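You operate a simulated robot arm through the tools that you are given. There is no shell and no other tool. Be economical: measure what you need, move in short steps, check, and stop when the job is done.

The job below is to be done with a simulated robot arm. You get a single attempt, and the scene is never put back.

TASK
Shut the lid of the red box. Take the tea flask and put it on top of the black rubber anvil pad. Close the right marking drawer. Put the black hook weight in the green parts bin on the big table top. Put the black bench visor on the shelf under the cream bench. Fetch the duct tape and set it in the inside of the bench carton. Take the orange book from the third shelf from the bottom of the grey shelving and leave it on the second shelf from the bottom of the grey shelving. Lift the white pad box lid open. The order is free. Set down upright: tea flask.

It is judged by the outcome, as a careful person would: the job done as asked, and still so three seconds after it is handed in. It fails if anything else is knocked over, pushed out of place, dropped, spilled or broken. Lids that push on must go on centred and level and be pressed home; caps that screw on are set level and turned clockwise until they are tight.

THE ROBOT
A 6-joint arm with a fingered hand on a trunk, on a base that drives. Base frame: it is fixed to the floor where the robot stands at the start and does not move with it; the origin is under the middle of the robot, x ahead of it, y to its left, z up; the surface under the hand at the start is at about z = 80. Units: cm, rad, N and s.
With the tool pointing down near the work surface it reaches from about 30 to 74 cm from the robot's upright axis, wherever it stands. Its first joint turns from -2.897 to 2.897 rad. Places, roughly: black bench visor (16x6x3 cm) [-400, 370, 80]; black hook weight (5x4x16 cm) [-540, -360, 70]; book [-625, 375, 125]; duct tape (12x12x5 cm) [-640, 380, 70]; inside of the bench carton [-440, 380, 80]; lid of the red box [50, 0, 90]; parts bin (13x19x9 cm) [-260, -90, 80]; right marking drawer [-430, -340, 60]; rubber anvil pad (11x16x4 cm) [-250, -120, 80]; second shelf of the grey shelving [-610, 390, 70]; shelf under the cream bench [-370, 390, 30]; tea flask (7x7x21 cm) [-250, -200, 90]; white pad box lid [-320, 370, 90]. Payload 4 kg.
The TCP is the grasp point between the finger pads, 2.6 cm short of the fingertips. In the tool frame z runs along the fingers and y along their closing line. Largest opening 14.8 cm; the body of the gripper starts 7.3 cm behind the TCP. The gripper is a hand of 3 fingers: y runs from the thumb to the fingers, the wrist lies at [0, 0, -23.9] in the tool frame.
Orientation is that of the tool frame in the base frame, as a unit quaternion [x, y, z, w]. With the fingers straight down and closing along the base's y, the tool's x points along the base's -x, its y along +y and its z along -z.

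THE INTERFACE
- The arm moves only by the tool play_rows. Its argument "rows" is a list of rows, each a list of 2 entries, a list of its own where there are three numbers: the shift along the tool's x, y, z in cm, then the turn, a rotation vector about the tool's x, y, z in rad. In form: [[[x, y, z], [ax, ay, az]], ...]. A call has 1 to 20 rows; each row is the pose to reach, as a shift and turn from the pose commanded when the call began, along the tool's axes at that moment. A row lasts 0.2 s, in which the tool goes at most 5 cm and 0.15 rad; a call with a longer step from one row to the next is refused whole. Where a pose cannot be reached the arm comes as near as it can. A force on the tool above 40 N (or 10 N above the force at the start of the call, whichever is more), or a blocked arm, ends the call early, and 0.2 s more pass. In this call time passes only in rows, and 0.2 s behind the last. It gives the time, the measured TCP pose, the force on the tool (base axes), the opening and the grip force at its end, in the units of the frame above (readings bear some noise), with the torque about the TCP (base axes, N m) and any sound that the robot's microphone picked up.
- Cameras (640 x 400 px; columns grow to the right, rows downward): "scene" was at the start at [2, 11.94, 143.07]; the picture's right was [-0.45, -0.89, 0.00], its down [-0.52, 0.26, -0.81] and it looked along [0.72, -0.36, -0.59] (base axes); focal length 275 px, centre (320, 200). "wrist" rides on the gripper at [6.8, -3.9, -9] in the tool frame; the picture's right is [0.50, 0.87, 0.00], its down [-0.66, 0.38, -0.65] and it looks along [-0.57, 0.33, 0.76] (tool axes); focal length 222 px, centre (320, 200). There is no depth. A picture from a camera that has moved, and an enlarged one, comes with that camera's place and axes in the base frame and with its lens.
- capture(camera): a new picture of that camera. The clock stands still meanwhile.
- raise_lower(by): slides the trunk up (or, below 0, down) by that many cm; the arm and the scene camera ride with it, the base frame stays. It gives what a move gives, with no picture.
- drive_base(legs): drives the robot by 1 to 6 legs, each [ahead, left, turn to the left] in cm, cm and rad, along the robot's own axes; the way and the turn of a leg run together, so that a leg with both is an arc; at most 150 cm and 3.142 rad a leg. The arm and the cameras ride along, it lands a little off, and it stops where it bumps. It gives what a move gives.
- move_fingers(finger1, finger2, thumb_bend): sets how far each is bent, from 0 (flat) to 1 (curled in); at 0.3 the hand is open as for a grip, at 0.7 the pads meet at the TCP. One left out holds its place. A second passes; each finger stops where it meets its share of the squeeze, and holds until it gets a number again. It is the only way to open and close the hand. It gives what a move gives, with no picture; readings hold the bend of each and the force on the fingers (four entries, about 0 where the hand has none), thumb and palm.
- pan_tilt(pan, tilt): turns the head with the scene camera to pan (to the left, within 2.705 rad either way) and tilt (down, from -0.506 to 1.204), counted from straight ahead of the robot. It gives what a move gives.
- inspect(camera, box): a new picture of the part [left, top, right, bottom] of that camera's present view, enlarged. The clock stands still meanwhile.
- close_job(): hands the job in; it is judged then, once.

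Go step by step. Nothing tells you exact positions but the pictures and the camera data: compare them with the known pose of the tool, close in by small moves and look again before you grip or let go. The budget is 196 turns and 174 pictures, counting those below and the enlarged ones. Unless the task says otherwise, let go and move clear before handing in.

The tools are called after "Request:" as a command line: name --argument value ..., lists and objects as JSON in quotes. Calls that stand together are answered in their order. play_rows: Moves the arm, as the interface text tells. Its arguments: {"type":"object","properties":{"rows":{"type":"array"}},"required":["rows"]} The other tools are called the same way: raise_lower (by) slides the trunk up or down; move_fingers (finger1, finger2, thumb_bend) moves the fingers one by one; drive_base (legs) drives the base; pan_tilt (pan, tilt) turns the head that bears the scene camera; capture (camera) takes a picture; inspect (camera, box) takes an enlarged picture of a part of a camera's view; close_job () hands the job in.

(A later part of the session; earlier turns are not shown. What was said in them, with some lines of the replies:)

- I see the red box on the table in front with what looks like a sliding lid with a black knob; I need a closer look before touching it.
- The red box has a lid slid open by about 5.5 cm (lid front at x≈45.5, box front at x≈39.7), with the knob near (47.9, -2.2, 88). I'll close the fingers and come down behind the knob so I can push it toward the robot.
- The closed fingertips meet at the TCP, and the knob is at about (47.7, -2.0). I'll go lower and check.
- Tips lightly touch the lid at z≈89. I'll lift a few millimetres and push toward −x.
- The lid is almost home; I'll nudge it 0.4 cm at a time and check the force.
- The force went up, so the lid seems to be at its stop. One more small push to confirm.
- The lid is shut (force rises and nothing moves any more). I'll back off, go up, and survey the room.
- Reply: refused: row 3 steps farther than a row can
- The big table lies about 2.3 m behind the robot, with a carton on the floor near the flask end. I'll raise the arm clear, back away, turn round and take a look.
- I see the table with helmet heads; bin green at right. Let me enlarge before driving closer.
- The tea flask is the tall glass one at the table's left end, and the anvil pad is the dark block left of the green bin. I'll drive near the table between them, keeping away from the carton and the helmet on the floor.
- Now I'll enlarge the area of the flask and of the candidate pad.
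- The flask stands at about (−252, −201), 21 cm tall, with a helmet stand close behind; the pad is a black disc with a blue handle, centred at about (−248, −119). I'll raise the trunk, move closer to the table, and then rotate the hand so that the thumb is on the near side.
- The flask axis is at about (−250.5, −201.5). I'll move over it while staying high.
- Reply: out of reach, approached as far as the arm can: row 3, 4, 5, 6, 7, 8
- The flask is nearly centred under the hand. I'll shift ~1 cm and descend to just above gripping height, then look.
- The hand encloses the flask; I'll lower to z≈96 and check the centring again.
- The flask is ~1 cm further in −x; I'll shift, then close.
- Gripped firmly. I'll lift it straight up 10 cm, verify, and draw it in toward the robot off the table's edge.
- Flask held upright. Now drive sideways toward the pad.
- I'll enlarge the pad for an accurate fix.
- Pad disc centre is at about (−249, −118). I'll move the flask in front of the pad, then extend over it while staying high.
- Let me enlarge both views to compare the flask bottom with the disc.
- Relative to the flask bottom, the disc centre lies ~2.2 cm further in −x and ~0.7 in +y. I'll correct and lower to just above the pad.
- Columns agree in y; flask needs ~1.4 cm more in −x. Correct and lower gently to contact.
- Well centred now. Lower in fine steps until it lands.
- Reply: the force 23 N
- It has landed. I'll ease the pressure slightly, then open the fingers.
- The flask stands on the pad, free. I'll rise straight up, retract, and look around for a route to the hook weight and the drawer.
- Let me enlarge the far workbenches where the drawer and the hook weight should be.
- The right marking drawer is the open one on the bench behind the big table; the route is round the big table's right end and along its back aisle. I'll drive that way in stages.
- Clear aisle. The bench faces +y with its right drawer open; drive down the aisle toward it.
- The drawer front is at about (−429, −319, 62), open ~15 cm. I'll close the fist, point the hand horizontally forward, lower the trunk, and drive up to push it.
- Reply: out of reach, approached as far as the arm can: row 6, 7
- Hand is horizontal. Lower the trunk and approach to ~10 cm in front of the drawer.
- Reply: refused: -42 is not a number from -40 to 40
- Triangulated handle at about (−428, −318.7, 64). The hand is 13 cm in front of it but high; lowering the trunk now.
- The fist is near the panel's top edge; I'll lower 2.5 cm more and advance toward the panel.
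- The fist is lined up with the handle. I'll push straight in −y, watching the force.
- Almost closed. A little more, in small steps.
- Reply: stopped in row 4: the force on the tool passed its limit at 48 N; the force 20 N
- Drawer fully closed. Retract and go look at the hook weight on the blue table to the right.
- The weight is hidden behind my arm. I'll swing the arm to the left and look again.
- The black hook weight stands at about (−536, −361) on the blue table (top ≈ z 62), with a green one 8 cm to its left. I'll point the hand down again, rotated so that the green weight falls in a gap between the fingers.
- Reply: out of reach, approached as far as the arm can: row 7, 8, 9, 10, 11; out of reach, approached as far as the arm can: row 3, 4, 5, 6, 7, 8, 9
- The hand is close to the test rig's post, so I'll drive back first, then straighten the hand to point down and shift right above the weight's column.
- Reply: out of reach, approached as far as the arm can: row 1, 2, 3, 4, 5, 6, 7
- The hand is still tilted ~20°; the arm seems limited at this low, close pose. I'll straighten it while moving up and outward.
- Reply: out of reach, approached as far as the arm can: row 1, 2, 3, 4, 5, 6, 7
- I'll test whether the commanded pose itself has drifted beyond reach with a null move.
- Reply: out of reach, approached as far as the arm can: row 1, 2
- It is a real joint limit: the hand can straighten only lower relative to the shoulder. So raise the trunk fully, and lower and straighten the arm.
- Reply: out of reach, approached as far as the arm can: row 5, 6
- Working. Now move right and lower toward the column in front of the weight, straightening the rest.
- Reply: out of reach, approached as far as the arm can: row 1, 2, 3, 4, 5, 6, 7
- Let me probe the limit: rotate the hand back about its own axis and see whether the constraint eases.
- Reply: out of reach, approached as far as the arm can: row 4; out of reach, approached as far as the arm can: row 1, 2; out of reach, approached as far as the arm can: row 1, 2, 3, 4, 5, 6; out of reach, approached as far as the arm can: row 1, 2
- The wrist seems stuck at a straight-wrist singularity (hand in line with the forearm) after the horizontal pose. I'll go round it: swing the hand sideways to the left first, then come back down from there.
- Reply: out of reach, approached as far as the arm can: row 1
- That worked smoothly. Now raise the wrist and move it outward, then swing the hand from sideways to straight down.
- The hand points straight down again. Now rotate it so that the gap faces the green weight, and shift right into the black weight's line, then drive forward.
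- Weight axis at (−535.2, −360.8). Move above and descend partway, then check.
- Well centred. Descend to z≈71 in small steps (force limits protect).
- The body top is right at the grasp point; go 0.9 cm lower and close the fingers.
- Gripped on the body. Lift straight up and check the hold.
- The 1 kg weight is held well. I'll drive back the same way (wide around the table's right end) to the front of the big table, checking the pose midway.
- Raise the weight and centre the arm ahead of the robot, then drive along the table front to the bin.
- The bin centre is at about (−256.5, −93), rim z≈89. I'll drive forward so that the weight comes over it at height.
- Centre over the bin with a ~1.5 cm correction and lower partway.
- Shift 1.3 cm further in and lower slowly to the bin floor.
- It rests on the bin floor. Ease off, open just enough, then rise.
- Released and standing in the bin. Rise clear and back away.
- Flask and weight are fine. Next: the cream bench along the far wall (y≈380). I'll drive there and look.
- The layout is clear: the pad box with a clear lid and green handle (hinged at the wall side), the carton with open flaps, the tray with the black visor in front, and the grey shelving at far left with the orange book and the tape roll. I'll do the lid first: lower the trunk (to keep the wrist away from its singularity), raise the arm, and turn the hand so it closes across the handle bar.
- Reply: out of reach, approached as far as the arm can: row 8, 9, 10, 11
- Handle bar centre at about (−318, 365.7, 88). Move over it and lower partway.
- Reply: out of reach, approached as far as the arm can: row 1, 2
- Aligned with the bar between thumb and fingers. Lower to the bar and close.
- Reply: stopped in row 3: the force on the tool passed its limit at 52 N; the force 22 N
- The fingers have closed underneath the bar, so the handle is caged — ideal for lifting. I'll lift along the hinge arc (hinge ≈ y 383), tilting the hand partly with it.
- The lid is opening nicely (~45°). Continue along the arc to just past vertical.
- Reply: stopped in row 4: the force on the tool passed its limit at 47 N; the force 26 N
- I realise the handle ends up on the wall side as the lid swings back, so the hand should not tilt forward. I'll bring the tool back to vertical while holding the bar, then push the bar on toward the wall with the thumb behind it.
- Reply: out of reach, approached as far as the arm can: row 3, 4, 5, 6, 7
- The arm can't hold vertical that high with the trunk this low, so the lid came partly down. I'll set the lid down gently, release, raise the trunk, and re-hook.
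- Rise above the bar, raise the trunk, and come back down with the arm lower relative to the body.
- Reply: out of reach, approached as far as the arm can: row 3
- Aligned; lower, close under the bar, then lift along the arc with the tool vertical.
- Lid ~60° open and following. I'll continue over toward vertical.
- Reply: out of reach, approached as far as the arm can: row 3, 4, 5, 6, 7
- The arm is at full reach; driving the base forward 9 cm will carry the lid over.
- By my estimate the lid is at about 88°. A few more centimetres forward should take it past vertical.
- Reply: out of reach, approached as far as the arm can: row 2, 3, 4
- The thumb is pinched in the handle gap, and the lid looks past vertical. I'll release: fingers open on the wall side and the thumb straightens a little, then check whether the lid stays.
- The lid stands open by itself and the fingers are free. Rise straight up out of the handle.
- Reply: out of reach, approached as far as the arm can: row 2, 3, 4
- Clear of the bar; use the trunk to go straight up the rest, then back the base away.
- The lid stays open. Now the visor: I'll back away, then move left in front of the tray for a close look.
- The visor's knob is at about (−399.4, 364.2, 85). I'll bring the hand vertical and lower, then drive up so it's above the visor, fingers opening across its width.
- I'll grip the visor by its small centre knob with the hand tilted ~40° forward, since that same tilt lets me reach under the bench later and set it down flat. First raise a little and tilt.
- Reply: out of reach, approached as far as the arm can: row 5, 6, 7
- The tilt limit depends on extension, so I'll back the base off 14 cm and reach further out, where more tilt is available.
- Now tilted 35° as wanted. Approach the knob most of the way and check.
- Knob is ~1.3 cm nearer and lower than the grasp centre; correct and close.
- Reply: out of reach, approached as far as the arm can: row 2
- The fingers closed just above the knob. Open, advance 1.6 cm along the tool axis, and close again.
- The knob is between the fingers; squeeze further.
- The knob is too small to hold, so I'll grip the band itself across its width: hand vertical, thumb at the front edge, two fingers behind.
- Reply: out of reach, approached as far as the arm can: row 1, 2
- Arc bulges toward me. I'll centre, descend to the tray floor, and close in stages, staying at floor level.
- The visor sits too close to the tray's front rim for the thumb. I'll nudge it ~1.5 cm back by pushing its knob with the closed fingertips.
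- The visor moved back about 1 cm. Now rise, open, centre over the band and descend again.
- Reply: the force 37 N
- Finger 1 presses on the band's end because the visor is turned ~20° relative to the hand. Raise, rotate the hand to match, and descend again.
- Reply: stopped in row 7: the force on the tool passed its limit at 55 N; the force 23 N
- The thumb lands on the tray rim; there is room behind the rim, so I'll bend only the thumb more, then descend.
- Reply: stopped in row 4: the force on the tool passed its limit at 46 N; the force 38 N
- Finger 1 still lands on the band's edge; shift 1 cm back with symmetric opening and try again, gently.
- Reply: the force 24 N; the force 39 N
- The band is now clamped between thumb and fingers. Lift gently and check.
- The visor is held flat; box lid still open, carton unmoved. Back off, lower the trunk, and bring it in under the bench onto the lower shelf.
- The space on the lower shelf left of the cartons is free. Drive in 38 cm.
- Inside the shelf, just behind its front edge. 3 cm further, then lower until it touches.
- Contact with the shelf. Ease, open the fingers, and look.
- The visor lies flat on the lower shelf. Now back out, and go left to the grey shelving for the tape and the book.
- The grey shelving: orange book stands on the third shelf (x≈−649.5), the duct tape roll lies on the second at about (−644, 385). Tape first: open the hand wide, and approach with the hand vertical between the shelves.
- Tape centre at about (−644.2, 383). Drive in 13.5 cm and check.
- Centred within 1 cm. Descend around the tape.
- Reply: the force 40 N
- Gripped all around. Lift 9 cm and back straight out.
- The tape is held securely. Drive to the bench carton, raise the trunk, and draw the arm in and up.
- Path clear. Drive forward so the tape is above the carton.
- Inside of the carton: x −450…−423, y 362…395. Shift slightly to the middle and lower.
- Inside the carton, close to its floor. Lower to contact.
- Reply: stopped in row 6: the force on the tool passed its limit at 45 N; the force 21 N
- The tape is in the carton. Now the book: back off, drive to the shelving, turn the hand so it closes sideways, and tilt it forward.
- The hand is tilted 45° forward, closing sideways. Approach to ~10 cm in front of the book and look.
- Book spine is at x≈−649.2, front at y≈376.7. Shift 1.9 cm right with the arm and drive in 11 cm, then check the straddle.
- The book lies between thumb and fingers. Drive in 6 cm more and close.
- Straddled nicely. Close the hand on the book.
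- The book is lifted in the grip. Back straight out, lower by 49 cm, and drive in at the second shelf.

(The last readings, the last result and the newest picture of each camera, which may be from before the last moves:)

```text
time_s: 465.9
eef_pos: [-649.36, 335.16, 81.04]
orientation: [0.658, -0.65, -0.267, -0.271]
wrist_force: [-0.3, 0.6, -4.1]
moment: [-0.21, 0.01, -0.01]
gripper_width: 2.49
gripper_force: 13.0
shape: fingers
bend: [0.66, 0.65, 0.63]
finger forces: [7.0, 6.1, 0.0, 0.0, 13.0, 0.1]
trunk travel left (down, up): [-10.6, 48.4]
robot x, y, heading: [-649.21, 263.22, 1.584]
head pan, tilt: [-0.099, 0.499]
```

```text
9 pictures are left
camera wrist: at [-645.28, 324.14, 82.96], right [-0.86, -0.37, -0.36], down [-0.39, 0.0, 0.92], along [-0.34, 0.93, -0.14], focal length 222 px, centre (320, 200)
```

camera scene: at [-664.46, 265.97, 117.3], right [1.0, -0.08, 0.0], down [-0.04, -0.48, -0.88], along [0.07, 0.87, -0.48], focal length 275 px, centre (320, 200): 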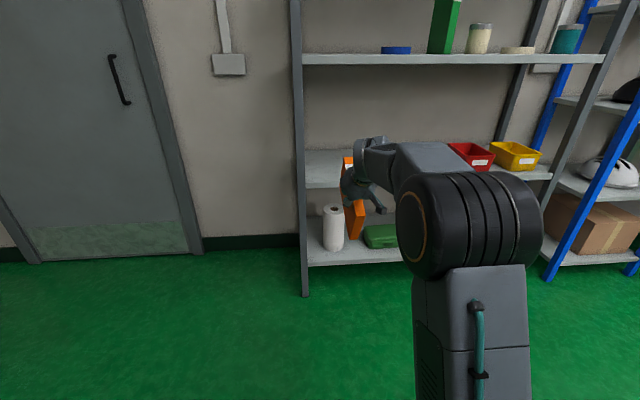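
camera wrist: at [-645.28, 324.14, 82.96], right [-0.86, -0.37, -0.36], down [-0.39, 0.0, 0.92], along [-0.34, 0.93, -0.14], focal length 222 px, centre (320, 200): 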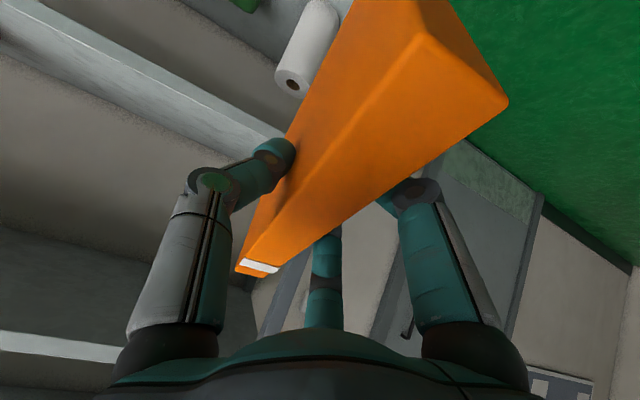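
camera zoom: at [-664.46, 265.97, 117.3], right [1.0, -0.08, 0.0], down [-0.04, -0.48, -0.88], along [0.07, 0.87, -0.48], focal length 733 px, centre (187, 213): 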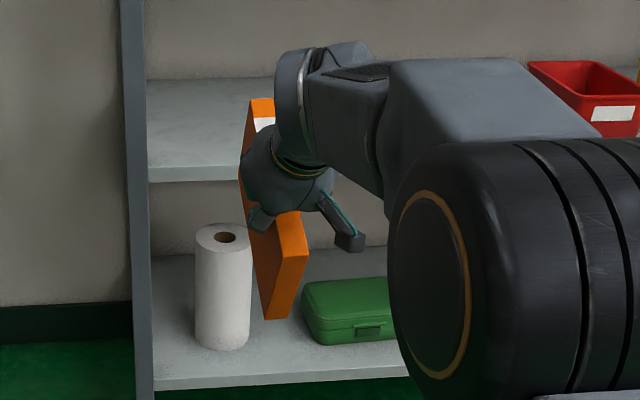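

The book has pivoted in the grip (fore-edge hanging down ~53°). I'll set it down standing on its fore-edge, spine up: raise the trunk a bit with the arm lower, so that I can finish with the hand nearly vertical, then drive in over the second shelf.

Request:
raise_lower --by 20

Request:
play_rows --rows '[[[2.5, 0, 2.5], [0, 0.02, 0]], [[5, 0, 5], [0, 0.04, 0]], [[7.5, 0, 7.5], [0, 0.06, 0]], [[10, 0, 10], [0, 0.08, 0]], [[12, 0, 12], [0, 0.1, 0]]]'

Request:
drive_base --legs '[[53, 0, -0.013]]'

Request:
capture --camera "scene"

```text
time_s: 468.1
eef_pos: [-649.38, 335.18, 100.95]
orientation: [0.659, -0.65, -0.266, -0.271]
wrist_force: [-0.7, -0.2, -4.0]
moment: [-0.16, 0.05, 0.02]
gripper_width: 2.45
gripper_force: 12.9
shape: fingers
bend: [0.66, 0.65, 0.63]
finger forces: [7.0, 6.2, 0.0, 0.1, 13.0, 0.0]
trunk travel left (down, up): [-30.6, 28.4]
robot x, y, heading: [-649.28, 263.27, 1.584]
head pan, tilt: [-0.099, 0.499]
```

```text
time_s: 469.3
eef_pos: [-649.15, 334.91, 84.15]
orientation: [0.671, -0.662, -0.233, -0.238]
wrist_force: [-1.1, -0.3, -3.2]
moment: [-0.15, 0.05, -0.01]
gripper_width: 2.49
gripper_force: 12.9
shape: fingers
bend: [0.66, 0.65, 0.63]
finger forces: [7.0, 6.1, 0.1, 0.1, 13.0, 0.0]
trunk travel left (down, up): [-30.6, 28.4]
robot x, y, heading: [-649.58, 263.61, 1.587]
head pan, tilt: [-0.099, 0.499]
```

```text
time_s: 472.3
eef_pos: [-648.15, 387.27, 84.25]
orientation: [-0.666, 0.667, 0.232, 0.24]
wrist_force: [-0.7, -0.3, -3.7]
moment: [-0.18, -0.01, 0.0]
gripper_width: 2.46
gripper_force: 13.0
shape: fingers
bend: [0.66, 0.65, 0.63]
finger forces: [7.0, 6.1, 0.0, 0.0, 13.0, 0.0]
trunk travel left (down, up): [-30.6, 28.4]
robot x, y, heading: [-649.43, 315.63, 1.564]
head pan, tilt: [-0.099, 0.499]
```

```text
8 pictures are left
camera scene: at [-664.67, 318.47, 137.3], right [0.99, -0.1, 0.0], down [-0.05, -0.48, -0.88], along [0.09, 0.87, -0.48], focal length 275 px, centre (320, 200)
```

scene: 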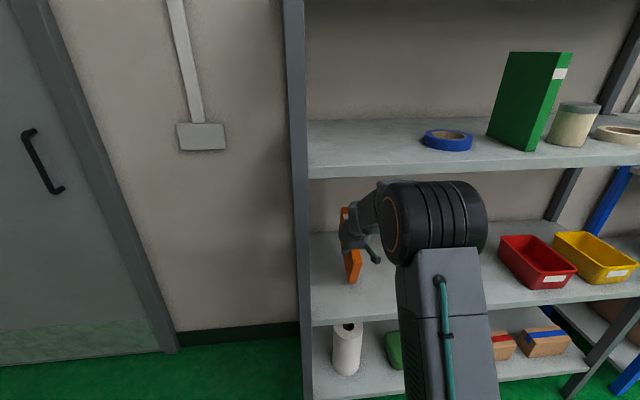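

The book is over the second shelf. Rotate the hand toward vertical while lowering, so that the fore-edge comes flat.

Request:
play_rows --rows '[[[0.45, 0, 0.54], [0, 0.08, 0]], [[0.9, 0, 1.08], [0, 0.16, 0]], [[1.34, 0, 1.6], [0, 0.24, 0]], [[1.78, 0, 2.2], [0, 0.32, 0]], [[2.2, 0, 2.7], [0, 0.4, 0]], [[2.5, 0, 3.1], [0, 0.47, 0]]]'

Request:
capture --camera "wrist"

```text
time_s: 473.7
eef_pos: [-648.05, 387.23, 80.45]
orientation: [-0.701, 0.705, 0.072, 0.079]
wrist_force: [0.9, 6.1, 18.1]
moment: [0.26, -0.23, 0.05]
gripper_width: 2.38
gripper_force: 15.4
shape: fingers
bend: [0.68, 0.65, 0.63]
finger forces: [7.9, 7.0, 0.0, 0.0, 16.6, 0.0]
trunk travel left (down, up): [-30.6, 28.4]
robot x, y, heading: [-649.72, 315.31, 1.567]
head pan, tilt: [-0.099, 0.499]
```

```text
7 pictures are left
camera wrist: at [-644.23, 378.65, 87.98], right [-0.87, -0.48, -0.12], down [-0.38, 0.5, 0.77], along [-0.32, 0.72, -0.62], focal length 222 px, centre (320, 200)
```

wrist: 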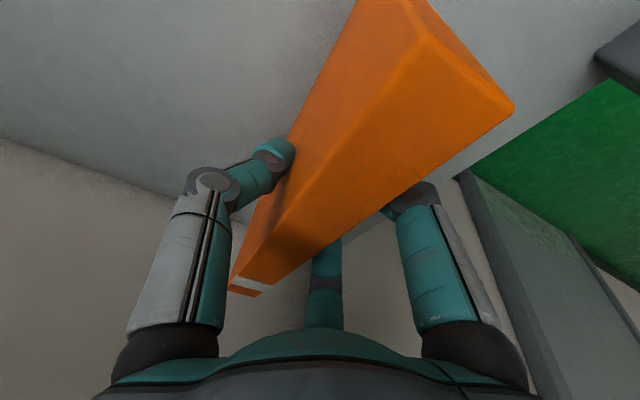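

Contact. Ease down a little more so the book settles flat on its edge.

Request:
play_rows --rows '[[[0.05, 0, 0.3], [0, 0, 0]], [[0.1, 0, 0.6], [0, 0, 0]], [[0.15, 0, 0.9], [0, 0, 0]], [[0.2, 0, 1.2], [0, 0, 0]]]'

Request:
inspect --camera "scene" --box '[290, 160, 440, 320]'

```text
time_s: 474.7
eef_pos: [-648.15, 387.25, 78.99]
orientation: [-0.702, 0.704, 0.072, 0.077]
wrist_force: [3.3, -1.3, 18.6]
moment: [0.05, -0.27, -0.01]
gripper_width: 2.36
gripper_force: 16.4
shape: fingers
bend: [0.68, 0.66, 0.63]
finger forces: [8.2, 7.7, 0.0, 0.0, 17.1, 0.1]
trunk travel left (down, up): [-30.6, 28.4]
robot x, y, heading: [-649.89, 315.8, 1.566]
head pan, tilt: [-0.099, 0.499]
```

```text
2.50 times, centred on (365, 240) of scene
camera zoom: at [-664.66, 318.25, 137.3], right [0.99, -0.1, 0.0], down [-0.05, -0.47, -0.88], along [0.09, 0.87, -0.48], focal length 687 px, centre (208, 100)
```

zoom: 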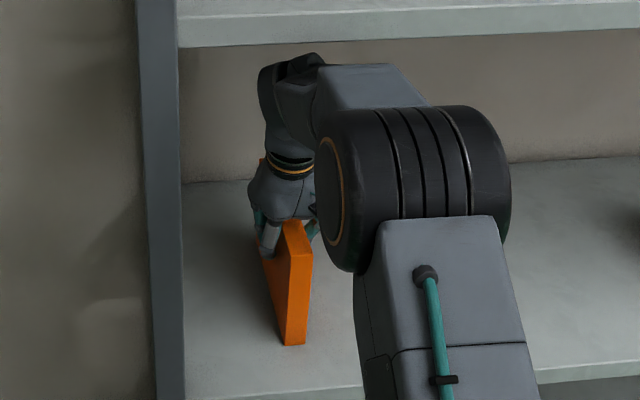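

Nearly flat; press a touch further to see if it is fully seated.

Request:
play_rows --rows '[[[0.04, 0, 0.25], [0, 0, 0]], [[0.08, 0, 0.5], [0, 0, 0]], [[0.12, 0, 0.75], [0, 0, 0]]]'

Request:
capture --camera "wrist"

```text
time_s: 475.5
eef_pos: [-648.1, 387.32, 78.35]
orientation: [-0.701, 0.705, 0.071, 0.078]
wrist_force: [2.7, -1.3, 22.2]
moment: [0.08, -0.24, 0.0]
gripper_width: 2.4
gripper_force: 17.0
shape: fingers
bend: [0.68, 0.66, 0.63]
finger forces: [8.9, 8.2, 0.0, 0.1, 17.0, 0.0]
trunk travel left (down, up): [-30.6, 28.4]
robot x, y, heading: [-649.5, 315.47, 1.564]
head pan, tilt: [-0.099, 0.499]
```

```text
5 pictures are left
camera wrist: at [-644.24, 378.78, 85.97], right [-0.87, -0.48, -0.11], down [-0.38, 0.5, 0.77], along [-0.32, 0.72, -0.62], focal length 222 px, centre (320, 200)
```

wrist: 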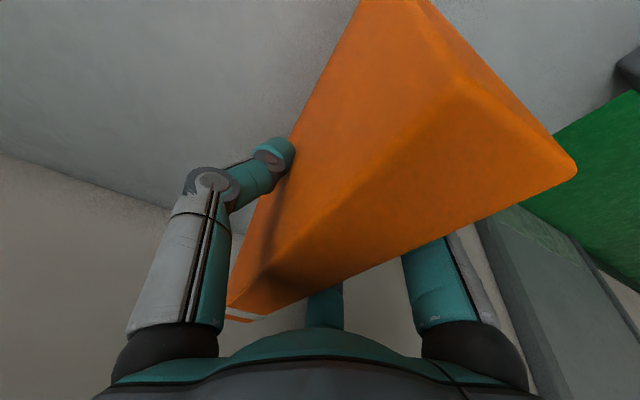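

The hand now just slides along the seated book. Open wide, lift 1.5 cm, and check before backing out.

Request:
move_fingers --finger1 0.55 --finger2 0.55 --thumb_bend 0.54

Request:
move_fingers --finger1 0.4 --finger2 0.4 --thumb_bend 0.4

Request:
play_rows --rows '[[[-0.1, 0, -0.8], [0, 0, 0]], [[-0.2, 0, -1.6], [0, 0, 0]]]'

Request:
capture --camera "wrist"

```text
time_s: 476.5
eef_pos: [-648.15, 387.35, 78.23]
orientation: [-0.701, 0.705, 0.071, 0.079]
wrist_force: [0.0, -0.4, -0.1]
moment: [-0.03, -0.01, -0.01]
gripper_width: 4.71
gripper_force: 0.1
shape: fingers
bend: [0.55, 0.55, 0.54]
finger forces: [0.0, 0.1, 0.0, 0.1, 0.0, 0.1]
trunk travel left (down, up): [-30.6, 28.4]
robot x, y, heading: [-649.65, 315.29, 1.565]
head pan, tilt: [-0.099, 0.499]
```

```text
time_s: 477.5
eef_pos: [-647.97, 387.3, 78.21]
orientation: [-0.702, 0.705, 0.071, 0.079]
wrist_force: [0.3, 0.2, 0.1]
moment: [0.04, 0.0, 0.0]
gripper_width: 9.47
gripper_force: 0.0
shape: fingers
bend: [0.4, 0.4, 0.4]
finger forces: [0.0, 0.0, 0.0, 0.0, 0.0, 0.0]
trunk travel left (down, up): [-30.6, 28.4]
robot x, y, heading: [-649.31, 315.48, 1.567]
head pan, tilt: [-0.099, 0.499]
```

```text
time_s: 478.1
eef_pos: [-648.02, 387.3, 79.76]
orientation: [-0.701, 0.705, 0.071, 0.078]
wrist_force: [-0.2, 0.5, 0.7]
moment: [0.0, -0.01, -0.01]
gripper_width: 9.46
gripper_force: 0.0
shape: fingers
bend: [0.4, 0.4, 0.4]
finger forces: [0.0, 0.1, 0.0, 0.0, 0.0, 0.0]
trunk travel left (down, up): [-30.6, 28.4]
robot x, y, heading: [-649.97, 315.33, 1.565]
head pan, tilt: [-0.099, 0.499]
```

```text
4 pictures are left
camera wrist: at [-644.3, 378.76, 87.44], right [-0.87, -0.48, -0.11], down [-0.38, 0.51, 0.77], along [-0.32, 0.71, -0.63], focal length 222 px, centre (320, 200)
```

wrist: 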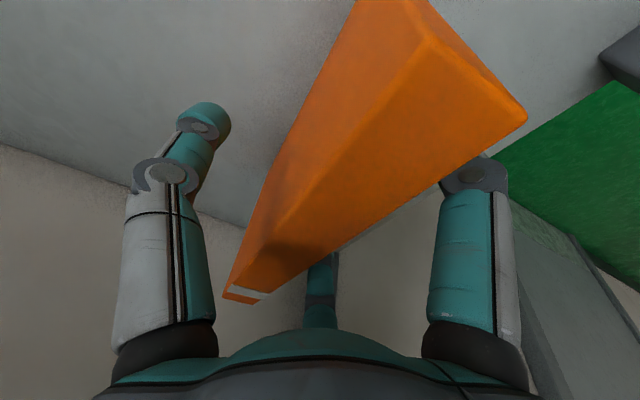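

The book stands by itself. Back straight out.

Request:
drive_base --legs '[[-25, 0, 0], [-25, 0, 0]]'

Request:
capture --camera "scene"

```text
time_s: 481.4
eef_pos: [-648.47, 337.16, 79.82]
orientation: [-0.703, 0.703, 0.071, 0.079]
wrist_force: [-0.8, 0.6, 0.9]
moment: [0.04, 0.02, 0.03]
gripper_width: 9.48
gripper_force: 0.0
shape: fingers
bend: [0.4, 0.4, 0.4]
finger forces: [0.0, 0.0, 0.1, 0.0, 0.0, 0.1]
trunk travel left (down, up): [-30.6, 28.4]
robot x, y, heading: [-649.71, 265.39, 1.567]
head pan, tilt: [-0.099, 0.499]
```

```text
3 pictures are left
camera scene: at [-664.75, 268.29, 137.3], right [1.0, -0.1, 0.0], down [-0.05, -0.48, -0.88], along [0.09, 0.87, -0.48], focal length 275 px, centre (320, 200)
```

scene: 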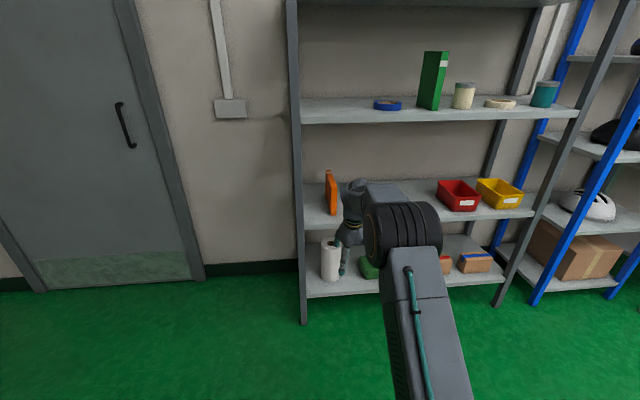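

The book stands on the second shelf and everything else there is untouched. One last look at the bench to confirm the pad box lid is still open.

Request:
pan_tilt --pan -1.1 --tilt 0.3

Request:
inspect --camera "scene" --box '[160, 100, 480, 300]'

```text
time_s: 482.6
eef_pos: [-648.46, 337.05, 79.89]
orientation: [-0.703, 0.703, 0.071, 0.078]
wrist_force: [-0.4, 0.2, 0.2]
moment: [0.0, -0.02, 0.02]
gripper_width: 9.47
gripper_force: 0.0
shape: fingers
bend: [0.4, 0.4, 0.4]
finger forces: [0.1, 0.0, 0.0, 0.1, 0.0, 0.0]
trunk travel left (down, up): [-30.6, 28.4]
robot x, y, heading: [-649.6, 265.82, 1.567]
head pan, tilt: [-1.1, 0.3]
```

```text
2.00 times, centred on (320, 200) of scene
camera zoom: at [-657.33, 263.46, 139.14], right [0.45, -0.89, 0.0], down [-0.26, -0.13, -0.96], along [0.85, 0.43, -0.3], focal length 550 px, centre (320, 200)
```

zoom: 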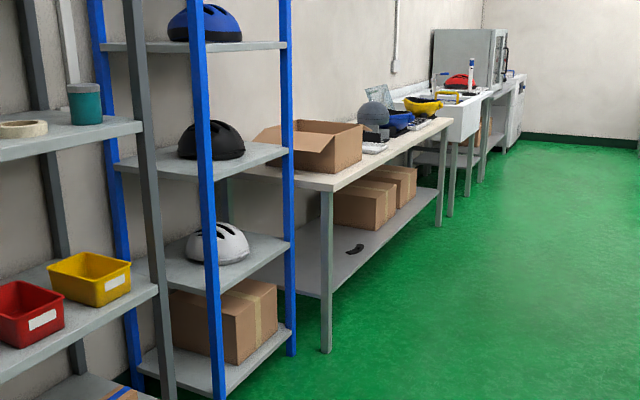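

The visor lies on the lower shelf, the pad box lid stands open past vertical, and nothing else is disturbed. Handing in.

Request:
close_job

```text
The job is handed in.
```

I finished all eight parts of the job and handed it in. The hand was clear of everything before I handed in.

- **Red box:** the lid is slid shut to its stop.
- **Tea flask:** it stands upright on the black rubber anvil pad.
- **Right marking drawer:** it is pushed fully closed.
- **Black hook weight:** it stands in the green parts bin on the big table.
- **Black bench visor:** it lies flat on the shelf under the cream bench. I first nudged it about 1 cm in its tray to get a grip.
- **Duct tape:** it lies on the floor of the bench carton.
- **Orange book:** it is on the second shelf from the bottom, but it turned in the grip. I set it standing on its long edge with the spine up, not upright as it was before.
- **White pad box:** the lid stands open by itself, past vertical. On the first try I could not lift it all the way, so I lowered it and tried again.

My last look from the shelving showed the visor still on its shelf and the pad box lid still open. I checked the rest right after each step, and I saw nothing else knocked over or moved.
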